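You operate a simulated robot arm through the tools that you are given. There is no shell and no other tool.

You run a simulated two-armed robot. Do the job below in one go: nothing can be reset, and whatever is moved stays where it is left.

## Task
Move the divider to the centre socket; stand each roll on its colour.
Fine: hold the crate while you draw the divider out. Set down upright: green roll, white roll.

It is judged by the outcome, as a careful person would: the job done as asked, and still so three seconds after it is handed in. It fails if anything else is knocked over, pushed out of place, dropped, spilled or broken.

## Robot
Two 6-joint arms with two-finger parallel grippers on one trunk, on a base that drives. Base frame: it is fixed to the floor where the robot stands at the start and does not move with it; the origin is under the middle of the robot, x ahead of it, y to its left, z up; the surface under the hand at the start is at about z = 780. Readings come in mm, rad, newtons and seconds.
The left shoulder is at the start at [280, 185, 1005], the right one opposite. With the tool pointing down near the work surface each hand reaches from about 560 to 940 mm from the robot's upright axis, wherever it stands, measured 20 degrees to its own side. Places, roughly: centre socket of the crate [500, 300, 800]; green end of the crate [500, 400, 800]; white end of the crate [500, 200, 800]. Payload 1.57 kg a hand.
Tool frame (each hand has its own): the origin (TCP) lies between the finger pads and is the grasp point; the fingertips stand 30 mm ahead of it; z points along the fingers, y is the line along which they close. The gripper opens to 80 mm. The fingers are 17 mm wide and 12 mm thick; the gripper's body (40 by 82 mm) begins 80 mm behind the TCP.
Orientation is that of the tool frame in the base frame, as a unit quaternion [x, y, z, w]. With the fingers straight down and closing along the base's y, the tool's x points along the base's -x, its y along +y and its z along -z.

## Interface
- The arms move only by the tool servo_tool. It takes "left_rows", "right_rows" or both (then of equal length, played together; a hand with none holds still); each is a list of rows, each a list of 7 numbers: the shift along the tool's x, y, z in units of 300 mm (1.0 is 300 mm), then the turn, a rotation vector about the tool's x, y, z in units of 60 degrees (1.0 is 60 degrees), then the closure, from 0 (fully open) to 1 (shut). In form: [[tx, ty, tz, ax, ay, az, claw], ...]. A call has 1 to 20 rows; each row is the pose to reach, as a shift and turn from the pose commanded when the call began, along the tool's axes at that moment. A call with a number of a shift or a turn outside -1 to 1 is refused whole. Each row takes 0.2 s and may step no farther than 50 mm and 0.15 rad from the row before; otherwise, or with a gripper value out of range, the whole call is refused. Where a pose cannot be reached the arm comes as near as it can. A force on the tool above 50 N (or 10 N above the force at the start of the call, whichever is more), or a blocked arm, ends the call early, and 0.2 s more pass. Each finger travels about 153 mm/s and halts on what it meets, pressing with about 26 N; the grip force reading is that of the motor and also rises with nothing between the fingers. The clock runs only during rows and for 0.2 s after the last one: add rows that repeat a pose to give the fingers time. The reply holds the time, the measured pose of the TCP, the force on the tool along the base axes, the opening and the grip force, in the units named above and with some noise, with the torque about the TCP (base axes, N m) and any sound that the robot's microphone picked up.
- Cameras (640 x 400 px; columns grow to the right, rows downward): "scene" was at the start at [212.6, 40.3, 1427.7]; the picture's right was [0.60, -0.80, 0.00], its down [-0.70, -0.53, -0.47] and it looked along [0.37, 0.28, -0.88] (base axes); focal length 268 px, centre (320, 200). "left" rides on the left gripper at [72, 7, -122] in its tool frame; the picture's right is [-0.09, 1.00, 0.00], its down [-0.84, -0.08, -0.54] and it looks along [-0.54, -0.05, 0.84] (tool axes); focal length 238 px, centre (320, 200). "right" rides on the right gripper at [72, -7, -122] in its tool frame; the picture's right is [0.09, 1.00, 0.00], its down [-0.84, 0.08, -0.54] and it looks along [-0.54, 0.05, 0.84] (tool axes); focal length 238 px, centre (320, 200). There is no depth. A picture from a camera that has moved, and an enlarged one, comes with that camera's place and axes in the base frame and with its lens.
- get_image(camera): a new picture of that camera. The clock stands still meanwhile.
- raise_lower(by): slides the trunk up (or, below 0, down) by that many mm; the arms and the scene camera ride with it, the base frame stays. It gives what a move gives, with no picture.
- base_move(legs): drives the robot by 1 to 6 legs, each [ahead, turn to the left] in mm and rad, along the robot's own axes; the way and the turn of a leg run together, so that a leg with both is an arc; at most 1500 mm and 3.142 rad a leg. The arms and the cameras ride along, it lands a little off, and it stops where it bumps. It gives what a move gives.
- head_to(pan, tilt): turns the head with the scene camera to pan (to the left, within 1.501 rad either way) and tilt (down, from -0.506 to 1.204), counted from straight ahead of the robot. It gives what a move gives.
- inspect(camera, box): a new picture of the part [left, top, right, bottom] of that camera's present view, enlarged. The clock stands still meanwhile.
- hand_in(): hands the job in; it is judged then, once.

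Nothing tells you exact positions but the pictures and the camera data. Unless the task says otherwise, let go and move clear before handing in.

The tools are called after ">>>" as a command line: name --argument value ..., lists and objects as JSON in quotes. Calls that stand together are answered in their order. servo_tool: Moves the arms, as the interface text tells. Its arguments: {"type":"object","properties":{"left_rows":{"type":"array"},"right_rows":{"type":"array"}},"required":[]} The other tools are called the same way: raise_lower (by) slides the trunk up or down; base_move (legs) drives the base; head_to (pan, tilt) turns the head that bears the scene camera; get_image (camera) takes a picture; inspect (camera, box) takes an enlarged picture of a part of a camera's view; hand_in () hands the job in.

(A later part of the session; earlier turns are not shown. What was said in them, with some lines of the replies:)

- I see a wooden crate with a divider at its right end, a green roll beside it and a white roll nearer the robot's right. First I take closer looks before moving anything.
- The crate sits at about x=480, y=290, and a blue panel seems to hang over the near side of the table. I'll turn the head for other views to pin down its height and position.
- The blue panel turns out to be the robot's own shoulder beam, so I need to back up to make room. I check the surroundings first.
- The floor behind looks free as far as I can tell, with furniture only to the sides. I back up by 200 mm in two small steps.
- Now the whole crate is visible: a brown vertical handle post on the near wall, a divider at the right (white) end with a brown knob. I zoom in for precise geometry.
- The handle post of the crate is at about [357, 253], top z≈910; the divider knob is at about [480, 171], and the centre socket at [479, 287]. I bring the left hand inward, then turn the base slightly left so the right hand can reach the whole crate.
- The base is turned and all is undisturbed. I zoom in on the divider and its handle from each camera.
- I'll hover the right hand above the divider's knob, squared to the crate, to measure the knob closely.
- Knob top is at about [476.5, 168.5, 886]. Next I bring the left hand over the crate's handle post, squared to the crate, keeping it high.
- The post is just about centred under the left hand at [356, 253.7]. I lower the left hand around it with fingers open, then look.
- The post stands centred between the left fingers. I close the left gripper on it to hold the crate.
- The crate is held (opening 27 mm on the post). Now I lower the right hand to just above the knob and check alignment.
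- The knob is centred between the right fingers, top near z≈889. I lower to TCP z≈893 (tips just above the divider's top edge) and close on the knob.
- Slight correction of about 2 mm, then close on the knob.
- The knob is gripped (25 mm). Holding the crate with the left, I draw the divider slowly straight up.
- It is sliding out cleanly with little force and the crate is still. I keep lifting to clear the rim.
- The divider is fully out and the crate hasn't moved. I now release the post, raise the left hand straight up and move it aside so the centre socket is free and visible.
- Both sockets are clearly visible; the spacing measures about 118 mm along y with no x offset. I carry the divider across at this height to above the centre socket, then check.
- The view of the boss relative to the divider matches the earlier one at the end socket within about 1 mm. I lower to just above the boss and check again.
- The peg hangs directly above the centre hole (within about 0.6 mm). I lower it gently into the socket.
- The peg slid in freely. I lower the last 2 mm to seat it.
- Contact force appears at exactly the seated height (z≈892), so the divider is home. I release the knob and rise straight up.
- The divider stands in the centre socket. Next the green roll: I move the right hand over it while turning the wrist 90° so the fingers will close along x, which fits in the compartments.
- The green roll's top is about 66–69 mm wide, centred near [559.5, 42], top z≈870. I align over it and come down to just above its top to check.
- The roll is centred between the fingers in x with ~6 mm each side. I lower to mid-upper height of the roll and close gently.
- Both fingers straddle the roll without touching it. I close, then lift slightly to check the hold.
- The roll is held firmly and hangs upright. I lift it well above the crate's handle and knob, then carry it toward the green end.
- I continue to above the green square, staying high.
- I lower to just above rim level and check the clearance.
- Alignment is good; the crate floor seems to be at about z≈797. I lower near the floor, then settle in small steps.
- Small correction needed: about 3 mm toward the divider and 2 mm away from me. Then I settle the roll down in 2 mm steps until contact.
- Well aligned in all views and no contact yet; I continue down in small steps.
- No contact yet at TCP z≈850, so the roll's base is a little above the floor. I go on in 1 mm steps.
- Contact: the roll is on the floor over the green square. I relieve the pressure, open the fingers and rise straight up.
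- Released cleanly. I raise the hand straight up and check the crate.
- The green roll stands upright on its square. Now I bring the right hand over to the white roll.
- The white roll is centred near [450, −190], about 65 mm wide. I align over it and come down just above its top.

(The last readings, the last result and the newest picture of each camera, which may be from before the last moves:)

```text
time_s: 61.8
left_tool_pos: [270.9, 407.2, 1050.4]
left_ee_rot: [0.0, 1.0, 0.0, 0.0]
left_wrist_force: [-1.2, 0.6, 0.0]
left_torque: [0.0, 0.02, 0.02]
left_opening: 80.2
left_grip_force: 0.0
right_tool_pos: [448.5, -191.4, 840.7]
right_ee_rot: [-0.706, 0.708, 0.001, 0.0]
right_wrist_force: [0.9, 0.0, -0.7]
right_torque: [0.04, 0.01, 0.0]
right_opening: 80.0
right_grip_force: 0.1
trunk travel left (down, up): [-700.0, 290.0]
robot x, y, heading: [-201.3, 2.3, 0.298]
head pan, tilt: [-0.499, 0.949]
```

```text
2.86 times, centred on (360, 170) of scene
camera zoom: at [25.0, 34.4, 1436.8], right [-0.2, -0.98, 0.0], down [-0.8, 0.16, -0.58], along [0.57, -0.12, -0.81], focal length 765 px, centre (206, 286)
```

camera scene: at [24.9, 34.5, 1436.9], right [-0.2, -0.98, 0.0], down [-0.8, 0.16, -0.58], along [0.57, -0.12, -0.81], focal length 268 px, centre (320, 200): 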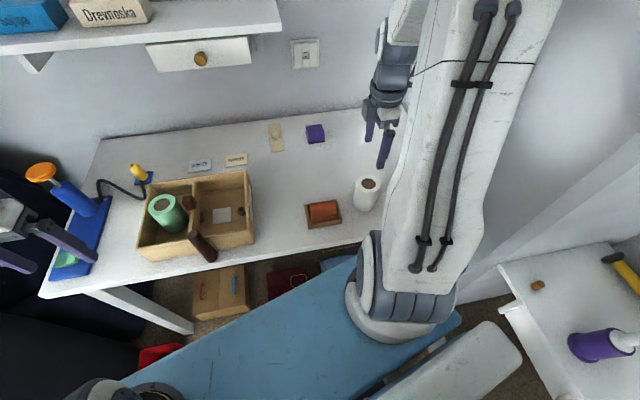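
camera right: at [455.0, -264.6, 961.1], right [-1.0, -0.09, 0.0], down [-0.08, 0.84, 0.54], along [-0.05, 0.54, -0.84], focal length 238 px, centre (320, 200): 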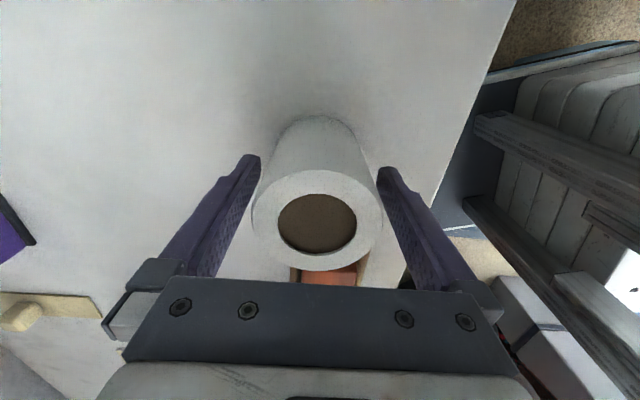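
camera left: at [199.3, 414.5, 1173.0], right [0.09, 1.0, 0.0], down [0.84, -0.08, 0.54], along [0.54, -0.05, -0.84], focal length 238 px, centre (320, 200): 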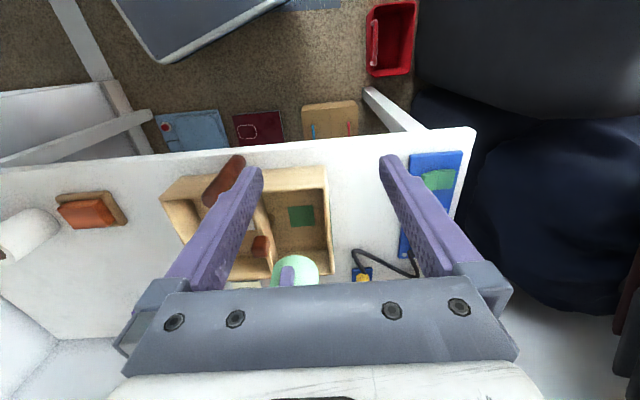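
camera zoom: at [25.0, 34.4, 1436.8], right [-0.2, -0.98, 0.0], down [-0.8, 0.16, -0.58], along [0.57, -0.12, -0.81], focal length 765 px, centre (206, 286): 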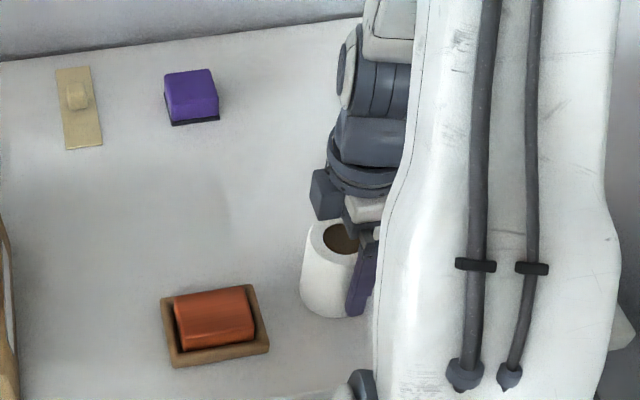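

The fingers straddle the white roll. I nudge 1 mm to centre, close, and lift slightly to confirm the hold.

>>> servo_tool --right_rows '[[0, -0.004, 0, 0, 0, 0, 0], [0, -0.004, 0, 0, 0, 0, 0.1], [0, -0.004, 0, 0, 0, 0, 0.2], [0, -0.004, 0, 0, 0, 0, 0.5], [0, -0.004, 0, 0, 0, 0, 1], [0, -0.004, 0, 0, 0, 0, 1]]'

>>> servo_tool --right_rows '[[0, 0, -0.02, 0, 0, 0, 1], [0, 0, -0.06, 0, 0, 0, 1], [0, 0, -0.1, 0, 0, 0, 1]]'

>>> get_image --camera "right"

>>> inspect --camera "scene" --box '[300, 100, 420, 240]'

```text
time_s: 63.2
left_tool_pos: [271.3, 406.3, 1049.8]
left_ee_rot: [0.001, 1.0, 0.0, 0.0]
left_wrist_force: [-0.1, 0.1, 0.5]
left_torque: [-0.02, -0.02, 0.02]
left_opening: 80.0
left_grip_force: 0.0
right_tool_pos: [449.2, -190.4, 841.4]
right_ee_rot: [-0.707, 0.708, 0.0, 0.0]
right_wrist_force: [0.0, -0.1, 0.2]
right_torque: [0.02, -0.03, 0.01]
right_opening: 65.8
right_grip_force: 26.0
trunk travel left (down, up): [-700.0, 290.0]
robot x, y, heading: [-203.3, 0.2, 0.298]
head pan, tilt: [-0.499, 0.949]
```

```text
time_s: 64.0
left_tool_pos: [271.3, 407.9, 1049.6]
left_ee_rot: [0.0, 1.0, 0.0, 0.0]
left_wrist_force: [-0.4, -0.4, 0.0]
left_torque: [0.01, 0.01, -0.03]
left_opening: 80.1
left_grip_force: 0.1
right_tool_pos: [448.7, -189.1, 871.4]
right_ee_rot: [-0.706, 0.708, 0.0, 0.0]
right_wrist_force: [0.0, -1.0, -1.0]
right_torque: [-0.02, 0.0, -0.03]
right_opening: 65.4
right_grip_force: 26.1
trunk travel left (down, up): [-700.0, 290.0]
robot x, y, heading: [-200.7, 1.8, 0.3]
head pan, tilt: [-0.499, 0.949]
```

```text
taken
camera right: at [455.5, -262.8, 991.9], right [-1.0, -0.09, 0.0], down [-0.08, 0.84, 0.54], along [-0.05, 0.54, -0.84], focal length 238 px, centre (320, 200)
```

right: 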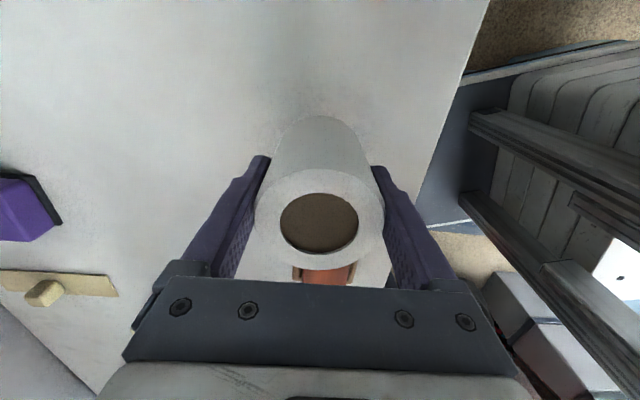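

```text
2.86 times, centred on (360, 170) of scene
camera zoom: at [24.9, 34.4, 1436.8], right [-0.2, -0.98, 0.0], down [-0.8, 0.16, -0.58], along [0.57, -0.12, -0.81], focal length 765 px, centre (206, 286)
```

zoom: 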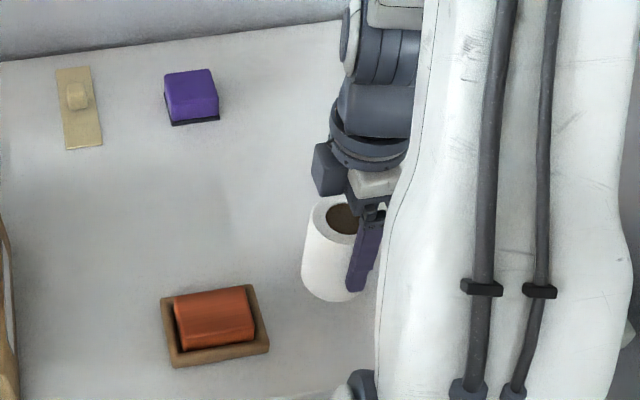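

The white roll is held upright. I lift it high and carry it toward the white end.

>>> servo_tool --right_rows '[[0, 0, -0.1, 0, 0, 0, 1], [0, 0, -0.2, 0, 0, 0, 1], [0, 0, -0.3, 0, 0, 0, 1], [0, 0, -0.4, 0, 0, 0, 1], [-0.08, -0.006, -0.4, 0, 0, 0, 1], [-0.18, -0.014, -0.4, 0, 0, 0, 1], [-0.29, -0.023, -0.4, 0, 0, 0, 1], [-0.4, -0.031, -0.4, 0, 0, 0, 1], [-0.51, -0.04, -0.4, 0, 0, 0, 1], [-0.62, -0.048, -0.4, 0, 0, 0, 1], [-0.72, -0.056, -0.4, 0, 0, 0, 1]]'

>>> head_to --pan 0.1 --tilt 0.9

>>> servo_tool --right_rows '[[-0.1, -0.008, 0, 0, 0, 0, 1], [-0.21, -0.016, 0, 0, 0, 0, 1], [-0.32, -0.025, 0, 0, 0, 0, 1], [-0.43, -0.034, 0, 0, 0, 0, 1], [-0.54, -0.042, 0, 0, 0, 0, 1], [-0.62, -0.049, 0, 0, 0, 0, 1], [-0.657, -0.05, 0, 0, 0, 0, 1], [-0.657, -0.05, 0, 0, 0, 0, 1]]'

>>> inspect --camera "scene" --box '[240, 110, 390, 260]'

>>> get_image --camera "right"

```text
time_s: 66.4
left_tool_pos: [271.7, 407.7, 1049.7]
left_ee_rot: [0.0, 1.0, 0.0, 0.0]
left_wrist_force: [-0.3, 0.0, 0.5]
left_torque: [0.01, 0.02, -0.02]
left_opening: 80.2
left_grip_force: 0.1
right_tool_pos: [463.3, 26.5, 995.9]
right_ee_rot: [-0.707, 0.708, 0.001, 0.0]
right_wrist_force: [-0.1, -0.8, -1.3]
right_torque: [0.0, -0.04, -0.01]
right_opening: 65.7
right_grip_force: 26.2
trunk travel left (down, up): [-700.0, 290.0]
robot x, y, heading: [-200.4, -1.6, 0.3]
head pan, tilt: [-0.499, 0.949]
```

```text
time_s: 67.4
left_tool_pos: [270.4, 407.9, 1050.7]
left_ee_rot: [0.001, 1.0, -0.001, 0.0]
left_wrist_force: [0.0, 0.1, 0.9]
left_torque: [-0.01, 0.02, 0.0]
left_opening: 80.0
left_grip_force: 0.1
right_tool_pos: [465.0, 27.8, 995.1]
right_ee_rot: [-0.707, 0.708, 0.0, -0.001]
right_wrist_force: [-1.1, -0.6, -0.5]
right_torque: [-0.02, -0.03, 0.02]
right_opening: 65.6
right_grip_force: 25.9
trunk travel left (down, up): [-700.0, 290.0]
robot x, y, heading: [-201.2, -1.6, 0.3]
head pan, tilt: [0.099, 0.901]
```

```text
time_s: 69.2
left_tool_pos: [271.5, 407.4, 1049.6]
left_ee_rot: [-0.001, 1.0, 0.0, 0.0]
left_wrist_force: [-0.1, 0.8, -0.2]
left_torque: [0.01, -0.03, 0.01]
left_opening: 80.0
left_grip_force: 0.0
right_tool_pos: [482.5, 223.6, 989.8]
right_ee_rot: [-0.706, 0.708, 0.0, 0.0]
right_wrist_force: [-1.0, 0.1, -0.5]
right_torque: [0.03, 0.0, 0.03]
right_opening: 65.6
right_grip_force: 26.0
trunk travel left (down, up): [-700.0, 290.0]
robot x, y, heading: [-200.2, -1.2, 0.3]
head pan, tilt: [0.099, 0.901]
```

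```text
2.67 times, centred on (315, 185) of scene
camera zoom: at [23.2, 78.4, 1440.5], right [0.39, -0.92, 0.0], down [-0.72, -0.3, -0.62], along [0.57, 0.24, -0.78], focal length 714 px, centre (333, 240)
```

zoom: 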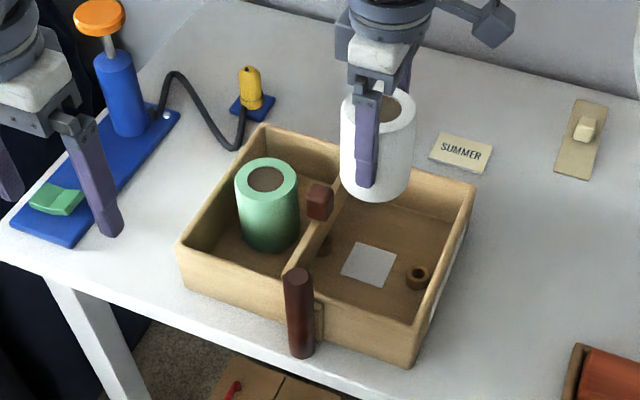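

```text
taken
camera right: at [489.2, 149.7, 1110.3], right [-1.0, -0.09, 0.0], down [-0.08, 0.84, 0.54], along [-0.05, 0.54, -0.84], focal length 238 px, centre (320, 200)
```

right: 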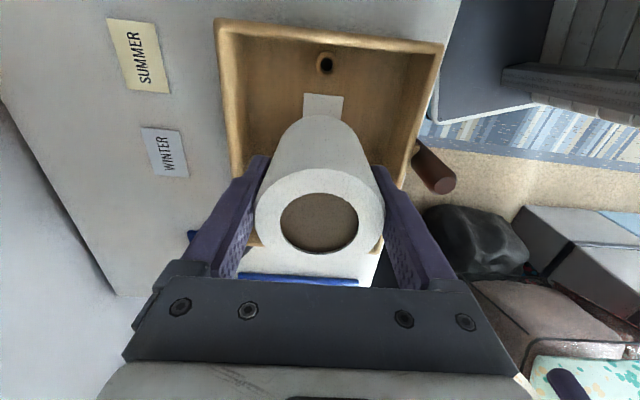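

Positioned over the white square with clearance to the knob and empty socket. I lower to near the floor.

>>> servo_tool --right_rows '[[0, 0.003, 0.08, 0, 0, 0, 1], [0, 0.004, 0.16, 0, 0, 0, 1], [0, 0.004, 0.24, 0, 0, 0, 1], [0, 0.004, 0.32, 0, 0, 0, 1], [0, 0.004, 0.37, 0, 0, 0, 1], [0, 0.004, 0.39, 0, 0, 0, 1], [0, 0.004, 0.39, 0, 0, 0, 1]]'

>>> inspect --camera "scene" --box '[310, 165, 370, 220]'

>>> inspect --camera "right" --box '[240, 60, 400, 180]'

>>> get_image --camera "left"

```text
time_s: 70.8
left_tool_pos: [271.7, 407.2, 1050.4]
left_ee_rot: [0.0, 1.0, 0.0, -0.001]
left_wrist_force: [-0.7, -0.4, 1.0]
left_torque: [-0.02, -0.02, 0.0]
left_opening: 80.0
left_grip_force: 0.0
right_tool_pos: [479.5, 221.4, 873.3]
right_ee_rot: [-0.706, 0.708, 0.0, -0.001]
right_wrist_force: [-0.6, -1.0, -2.0]
right_torque: [-0.03, 0.0, 0.01]
right_opening: 65.6
right_grip_force: 26.1
trunk travel left (down, up): [-700.0, 290.0]
robot x, y, heading: [-198.6, 1.5, 0.299]
head pan, tilt: [0.099, 0.901]
```

```text
7.27 times, centred on (340, 192) of scene
camera zoom: at [23.2, 78.3, 1440.5], right [0.39, -0.92, 0.0], down [-0.72, -0.3, -0.62], along [0.57, 0.24, -0.78], focal length 1948 px, centre (174, 254)
```

zoom: 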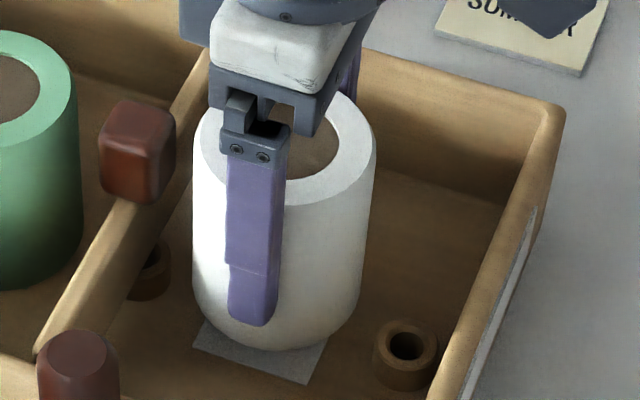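

```text
3.33 times, centred on (320, 120) of right
camera zoom: at [487.5, 148.5, 993.7], right [-1.0, -0.09, 0.0], down [-0.08, 0.84, 0.54], along [-0.05, 0.54, -0.84], focal length 794 px, centre (320, 467)
```

zoom: 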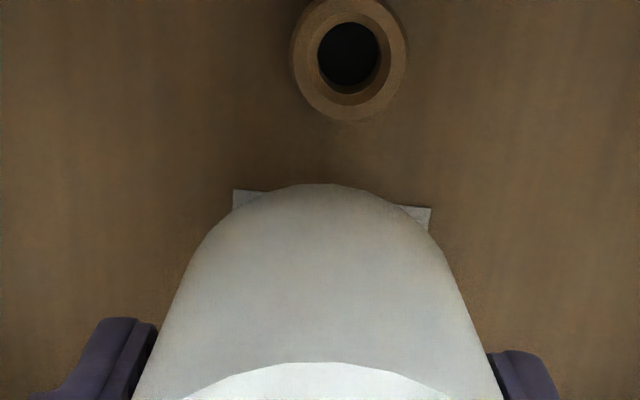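

```text
taken
camera left: at [199.3, 414.4, 1173.1], right [0.09, 1.0, 0.0], down [0.84, -0.08, 0.54], along [0.54, -0.05, -0.84], focal length 238 px, centre (320, 200)
```

left: 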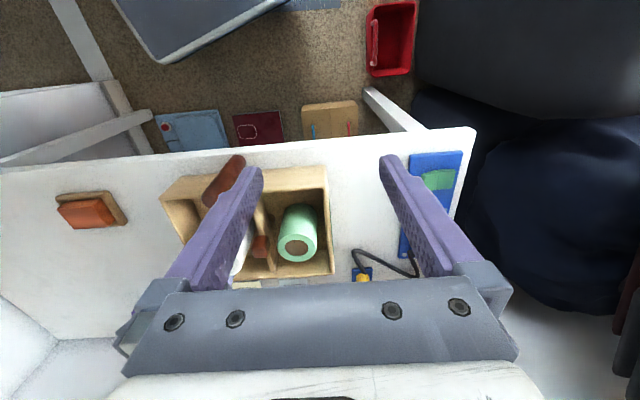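

Nearly perfect: about 1.5 mm off. I correct and descend further toward the floor.

>>> servo_tool --right_rows '[[-0.005, 0.003, 0.01, 0, 0, 0, 1], [-0.005, 0.003, 0.025, 0, 0, 0, 1], [-0.005, 0.003, 0.04, 0, 0, 0, 1], [-0.005, 0.003, 0.055, 0, 0, 0, 1], [-0.005, 0.003, 0.055, 0, 0, 0, 1]]'

>>> inspect --camera "scene" --box '[310, 165, 370, 220]'

>>> inspect --camera "right" --box '[240, 60, 400, 180]'

```text
time_s: 72.0
left_tool_pos: [270.3, 407.5, 1050.0]
left_ee_rot: [0.0, 1.0, 0.0, 0.0]
left_wrist_force: [0.1, -0.2, 0.1]
left_torque: [0.02, 0.02, -0.05]
left_opening: 79.9
left_grip_force: 0.0
right_tool_pos: [478.6, 225.5, 857.7]
right_ee_rot: [-0.706, 0.708, 0.0, -0.001]
right_wrist_force: [0.2, -0.2, -1.5]
right_torque: [0.04, 0.0, 0.02]
right_opening: 65.3
right_grip_force: 26.4
trunk travel left (down, up): [-700.0, 290.0]
robot x, y, heading: [-198.4, 1.8, 0.302]
head pan, tilt: [0.099, 0.901]
```

```text
7.27 times, centred on (340, 192) of scene
camera zoom: at [23.2, 78.3, 1440.5], right [0.39, -0.92, 0.0], down [-0.72, -0.3, -0.62], along [0.57, 0.24, -0.78], focal length 1948 px, centre (174, 254)
```

zoom: 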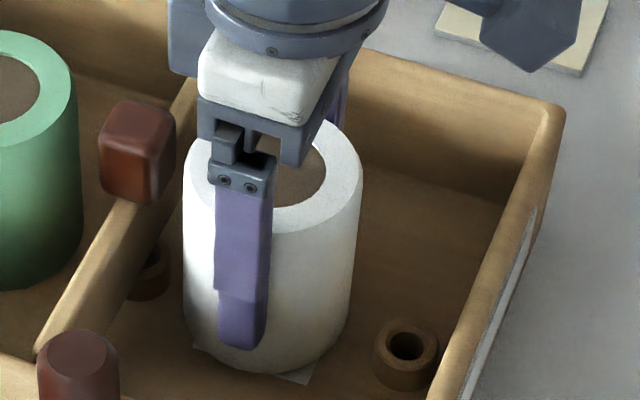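

```text
3.33 times, centred on (320, 120) of right
camera zoom: at [486.3, 152.1, 977.6], right [-1.0, -0.09, 0.0], down [-0.08, 0.84, 0.54], along [-0.05, 0.54, -0.84], focal length 794 px, centre (320, 467)
```

zoom: 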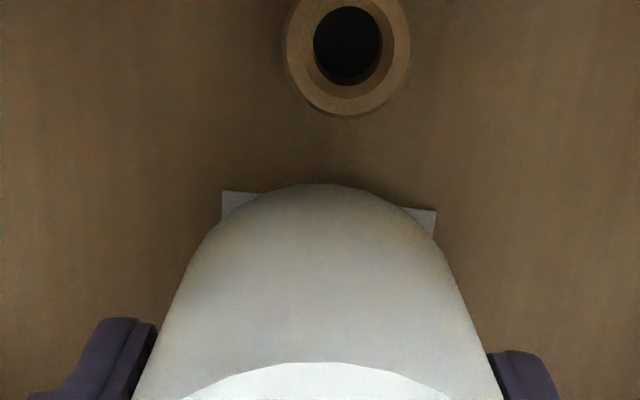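

>>> servo_tool --right_rows '[[0.002, 0, 0.004, 0, 0, 0, 1], [0.003, 0, 0.008, 0, 0, 0, 1], [0.003, 0, 0.012, 0, 0, 0, 1], [0.003, 0, 0.015, 0, 0, 0, 1]]'

```text
time_s: 73.0
left_tool_pos: [271.2, 406.5, 1050.0]
left_ee_rot: [0.0, 1.0, 0.001, 0.0]
left_wrist_force: [0.7, -0.7, 0.9]
left_torque: [0.0, 0.0, 0.02]
left_opening: 79.7
left_grip_force: 0.1
right_tool_pos: [479.3, 224.6, 851.8]
right_ee_rot: [-0.707, 0.708, 0.0, 0.0]
right_wrist_force: [-0.5, 0.8, -0.5]
right_torque: [-0.01, -0.03, 0.0]
right_opening: 65.5
right_grip_force: 26.4
trunk travel left (down, up): [-700.0, 290.0]
robot x, y, heading: [-199.6, -1.1, 0.3]
head pan, tilt: [0.099, 0.901]
```

The roll's base is nearly at the floor; I continue in about 0.7 mm steps until contact.

>>> servo_tool --right_rows '[[0, 0, 0.0025, 0, 0, 0, 1], [0, 0, 0.005, 0, 0, 0, 1]]'

```text
time_s: 73.6
left_tool_pos: [270.2, 406.4, 1051.6]
left_ee_rot: [0.0, 1.0, 0.0, 0.0]
left_wrist_force: [-0.2, -0.6, -0.3]
left_torque: [-0.04, -0.01, 0.02]
left_opening: 79.8
left_grip_force: 0.0
right_tool_pos: [479.1, 224.4, 850.9]
right_ee_rot: [-0.706, 0.708, 0.0, 0.0]
right_wrist_force: [0.6, -0.8, 1.0]
right_torque: [-0.06, 0.01, 0.04]
right_opening: 65.6
right_grip_force: 26.3
trunk travel left (down, up): [-700.0, 290.0]
robot x, y, heading: [-197.9, -0.9, 0.302]
head pan, tilt: [0.099, 0.901]
```

>>> servo_tool --right_rows '[[0, 0, 0.002, 0, 0, 0, 1], [0, 0, 0.003, 0, 0, 0, 1]]'

>>> inspect --camera "scene" --box '[310, 165, 370, 220]'

```text
time_s: 74.2
left_tool_pos: [270.4, 407.3, 1051.2]
left_ee_rot: [0.0, 1.0, 0.0, 0.0]
left_wrist_force: [-0.2, 0.5, 0.7]
left_torque: [0.03, -0.01, 0.01]
left_opening: 80.1
left_grip_force: 0.1
right_tool_pos: [479.8, 225.0, 850.2]
right_ee_rot: [-0.707, 0.708, -0.001, 0.0]
right_wrist_force: [-0.6, -4.8, 6.7]
right_torque: [-0.13, 0.07, -0.02]
right_opening: 65.3
right_grip_force: 26.2
trunk travel left (down, up): [-700.0, 290.0]
robot x, y, heading: [-202.3, 5.1, 0.296]
head pan, tilt: [0.099, 0.901]
```

```text
7.27 times, centred on (340, 192) of scene
camera zoom: at [22.9, 78.0, 1440.6], right [0.39, -0.92, 0.0], down [-0.72, -0.3, -0.62], along [0.57, 0.24, -0.78], focal length 1948 px, centre (174, 254)
```

zoom: 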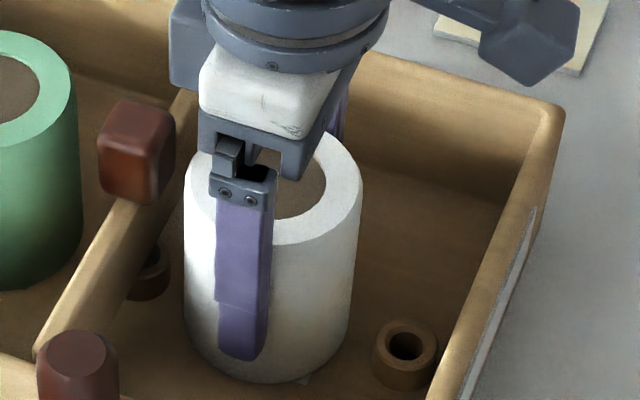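

Contact is made with the roll covering the white square. I relieve the pressure slightly, open, and check before rising.

>>> servo_tool --right_rows '[[0, 0, -0.003, 0, 0, 0, 1], [0, 0, -0.003, 0, 0, 0, 0.5], [0, 0, -0.003, 0, 0, 0, 0.1], [0, 0, -0.003, 0, 0, 0, 0], [0, 0, -0.003, 0, 0, 0, 0]]'

>>> inspect --camera "scene" --box '[310, 165, 370, 220]'

>>> get_image --camera "right"

```text
time_s: 75.4
left_tool_pos: [270.9, 407.4, 1051.8]
left_ee_rot: [0.0, 1.0, 0.0, 0.0]
left_wrist_force: [0.2, -0.4, -0.8]
left_torque: [-0.04, 0.0, 0.01]
left_opening: 80.0
left_grip_force: 0.0
right_tool_pos: [478.0, 224.6, 850.6]
right_ee_rot: [-0.707, 0.707, 0.0, 0.0]
right_wrist_force: [0.6, -0.5, -0.1]
right_torque: [0.02, 0.02, 0.0]
right_opening: 80.0
right_grip_force: 0.2
trunk travel left (down, up): [-700.0, 290.0]
robot x, y, heading: [-204.3, 1.3, 0.297]
head pan, tilt: [0.099, 0.901]
```

```text
7.27 times, centred on (340, 192) of scene
camera zoom: at [23.1, 78.3, 1440.5], right [0.39, -0.92, 0.0], down [-0.72, -0.3, -0.62], along [0.57, 0.24, -0.78], focal length 1948 px, centre (174, 254)
```

zoom: 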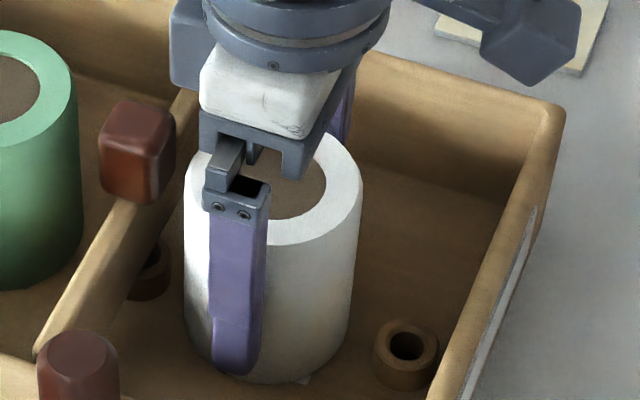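

```text
taken
camera right: at [485.7, 151.2, 971.9], right [-1.0, -0.09, 0.0], down [-0.08, 0.84, 0.54], along [-0.05, 0.54, -0.84], focal length 238 px, centre (320, 200)
```

right: 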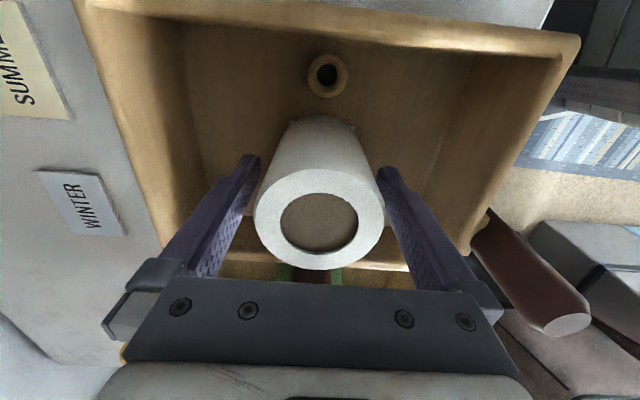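

The roll stands free. I raise the right hand straight up and then move it clear to the right, and take final views.

>>> servo_tool --right_rows '[[0, 0, -0.03, 0, 0, 0, 0], [0, 0, -0.1, 0, 0, 0, 0], [0, 0, -0.2, 0, 0, 0, 0], [0, 0, -0.32, 0, 0, 0, 0], [0, 0, -0.44, 0, 0, 0, 0], [0, 0, -0.55, 0, 0, 0, 0], [0.1, 0, -0.58, 0, 0, 0, 0], [0.22, 0, -0.6, 0, 0, 0, 0], [0.35, 0, -0.6, 0, 0, 0, 0], [0.48, 0, -0.6, 0, 0, 0, 0], [0.6, 0, -0.6, 0, 0, 0, 0], [0.6, 0, -0.6, 0, 0, 0, 0]]'

>>> get_image --camera "scene"

>>> inspect --camera "scene" --box '[250, 130, 390, 260]'

>>> get_image --camera "right"

>>> inspect --camera "left" --box '[130, 140, 350, 300]'

```text
time_s: 78.0
left_tool_pos: [270.5, 408.2, 1050.2]
left_ee_rot: [0.0, 1.0, 0.0, 0.0]
left_wrist_force: [-0.2, -0.4, -0.4]
left_torque: [0.04, 0.01, -0.01]
left_opening: 80.0
left_grip_force: 0.1
right_tool_pos: [479.7, 43.3, 1033.3]
right_ee_rot: [-0.707, 0.707, -0.001, 0.0]
right_wrist_force: [-0.6, 0.8, 0.0]
right_torque: [-0.02, -0.01, 0.01]
right_opening: 79.7
right_grip_force: 0.1
trunk travel left (down, up): [-700.0, 290.0]
robot x, y, heading: [-200.5, -2.2, 0.301]
head pan, tilt: [0.099, 0.901]
```

```text
taken
camera scene: at [23.1, 78.1, 1440.5], right [0.39, -0.92, 0.0], down [-0.72, -0.3, -0.62], along [0.57, 0.24, -0.78], focal length 268 px, centre (320, 200)
```

scene: 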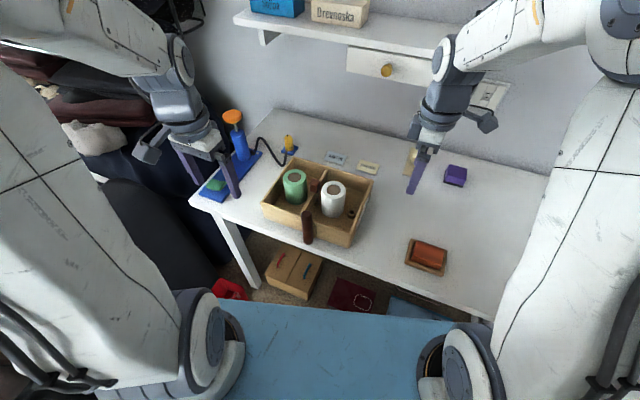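

```text
3.08 times, centred on (320, 195) of scene
camera zoom: at [23.1, 78.1, 1440.5], right [0.39, -0.92, 0.0], down [-0.72, -0.3, -0.62], along [0.57, 0.24, -0.78], focal length 824 px, centre (320, 215)
```

zoom: 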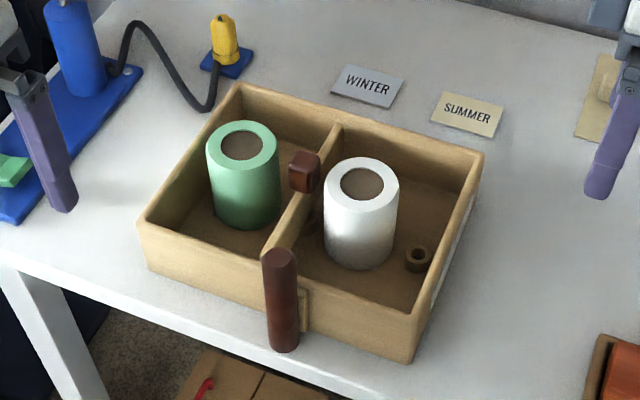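

```text
taken
camera right: at [485.2, -30.0, 1152.9], right [-1.0, -0.09, 0.0], down [-0.08, 0.84, 0.54], along [-0.05, 0.54, -0.84], focal length 238 px, centre (320, 200)
```

right: 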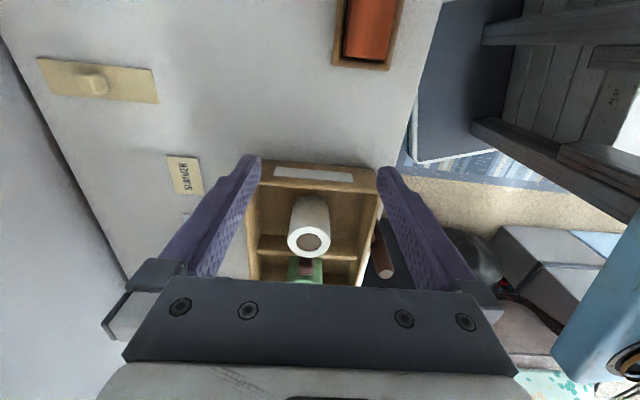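

```text
2.50 times, centred on (240, 220) of left
camera zoom: at [199.2, 414.2, 1173.2], right [0.09, 1.0, 0.0], down [0.84, -0.08, 0.54], along [0.54, -0.05, -0.84], focal length 596 px, centre (520, 150)
```

zoom: 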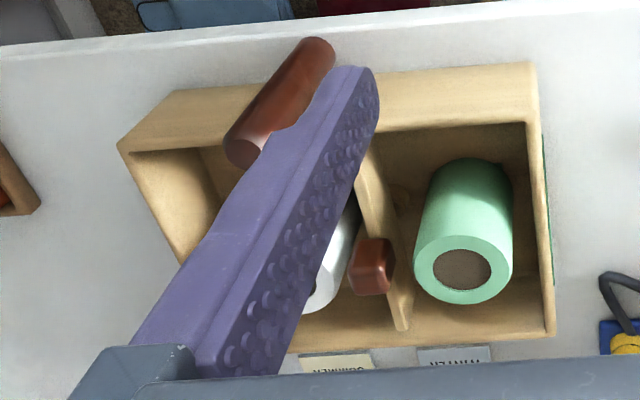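

Everything looks right: the divider stands in the centre socket, the green roll stands on green and the white roll on white. Nothing else has moved and both hands are clear, so I hand in the job.

>>> hand_in

```text
The job is handed in.
```

The job is done and handed in. The divider is seated in the centre socket, and each roll stands upright on its own colour, green on green and white on white.

- **Divider:** the left hand held the crate by its handle post while the right hand drew the divider out. Contact in the centre socket came at the same height the divider had in its old socket.
- **Rolls:** I aimed each roll at the centre of its square and expect it to be within a few millimetres.
- **Everything else:** the crate and the other things on the table looked undisturbed in the last pictures, and both hands were open and clear when I handed in.
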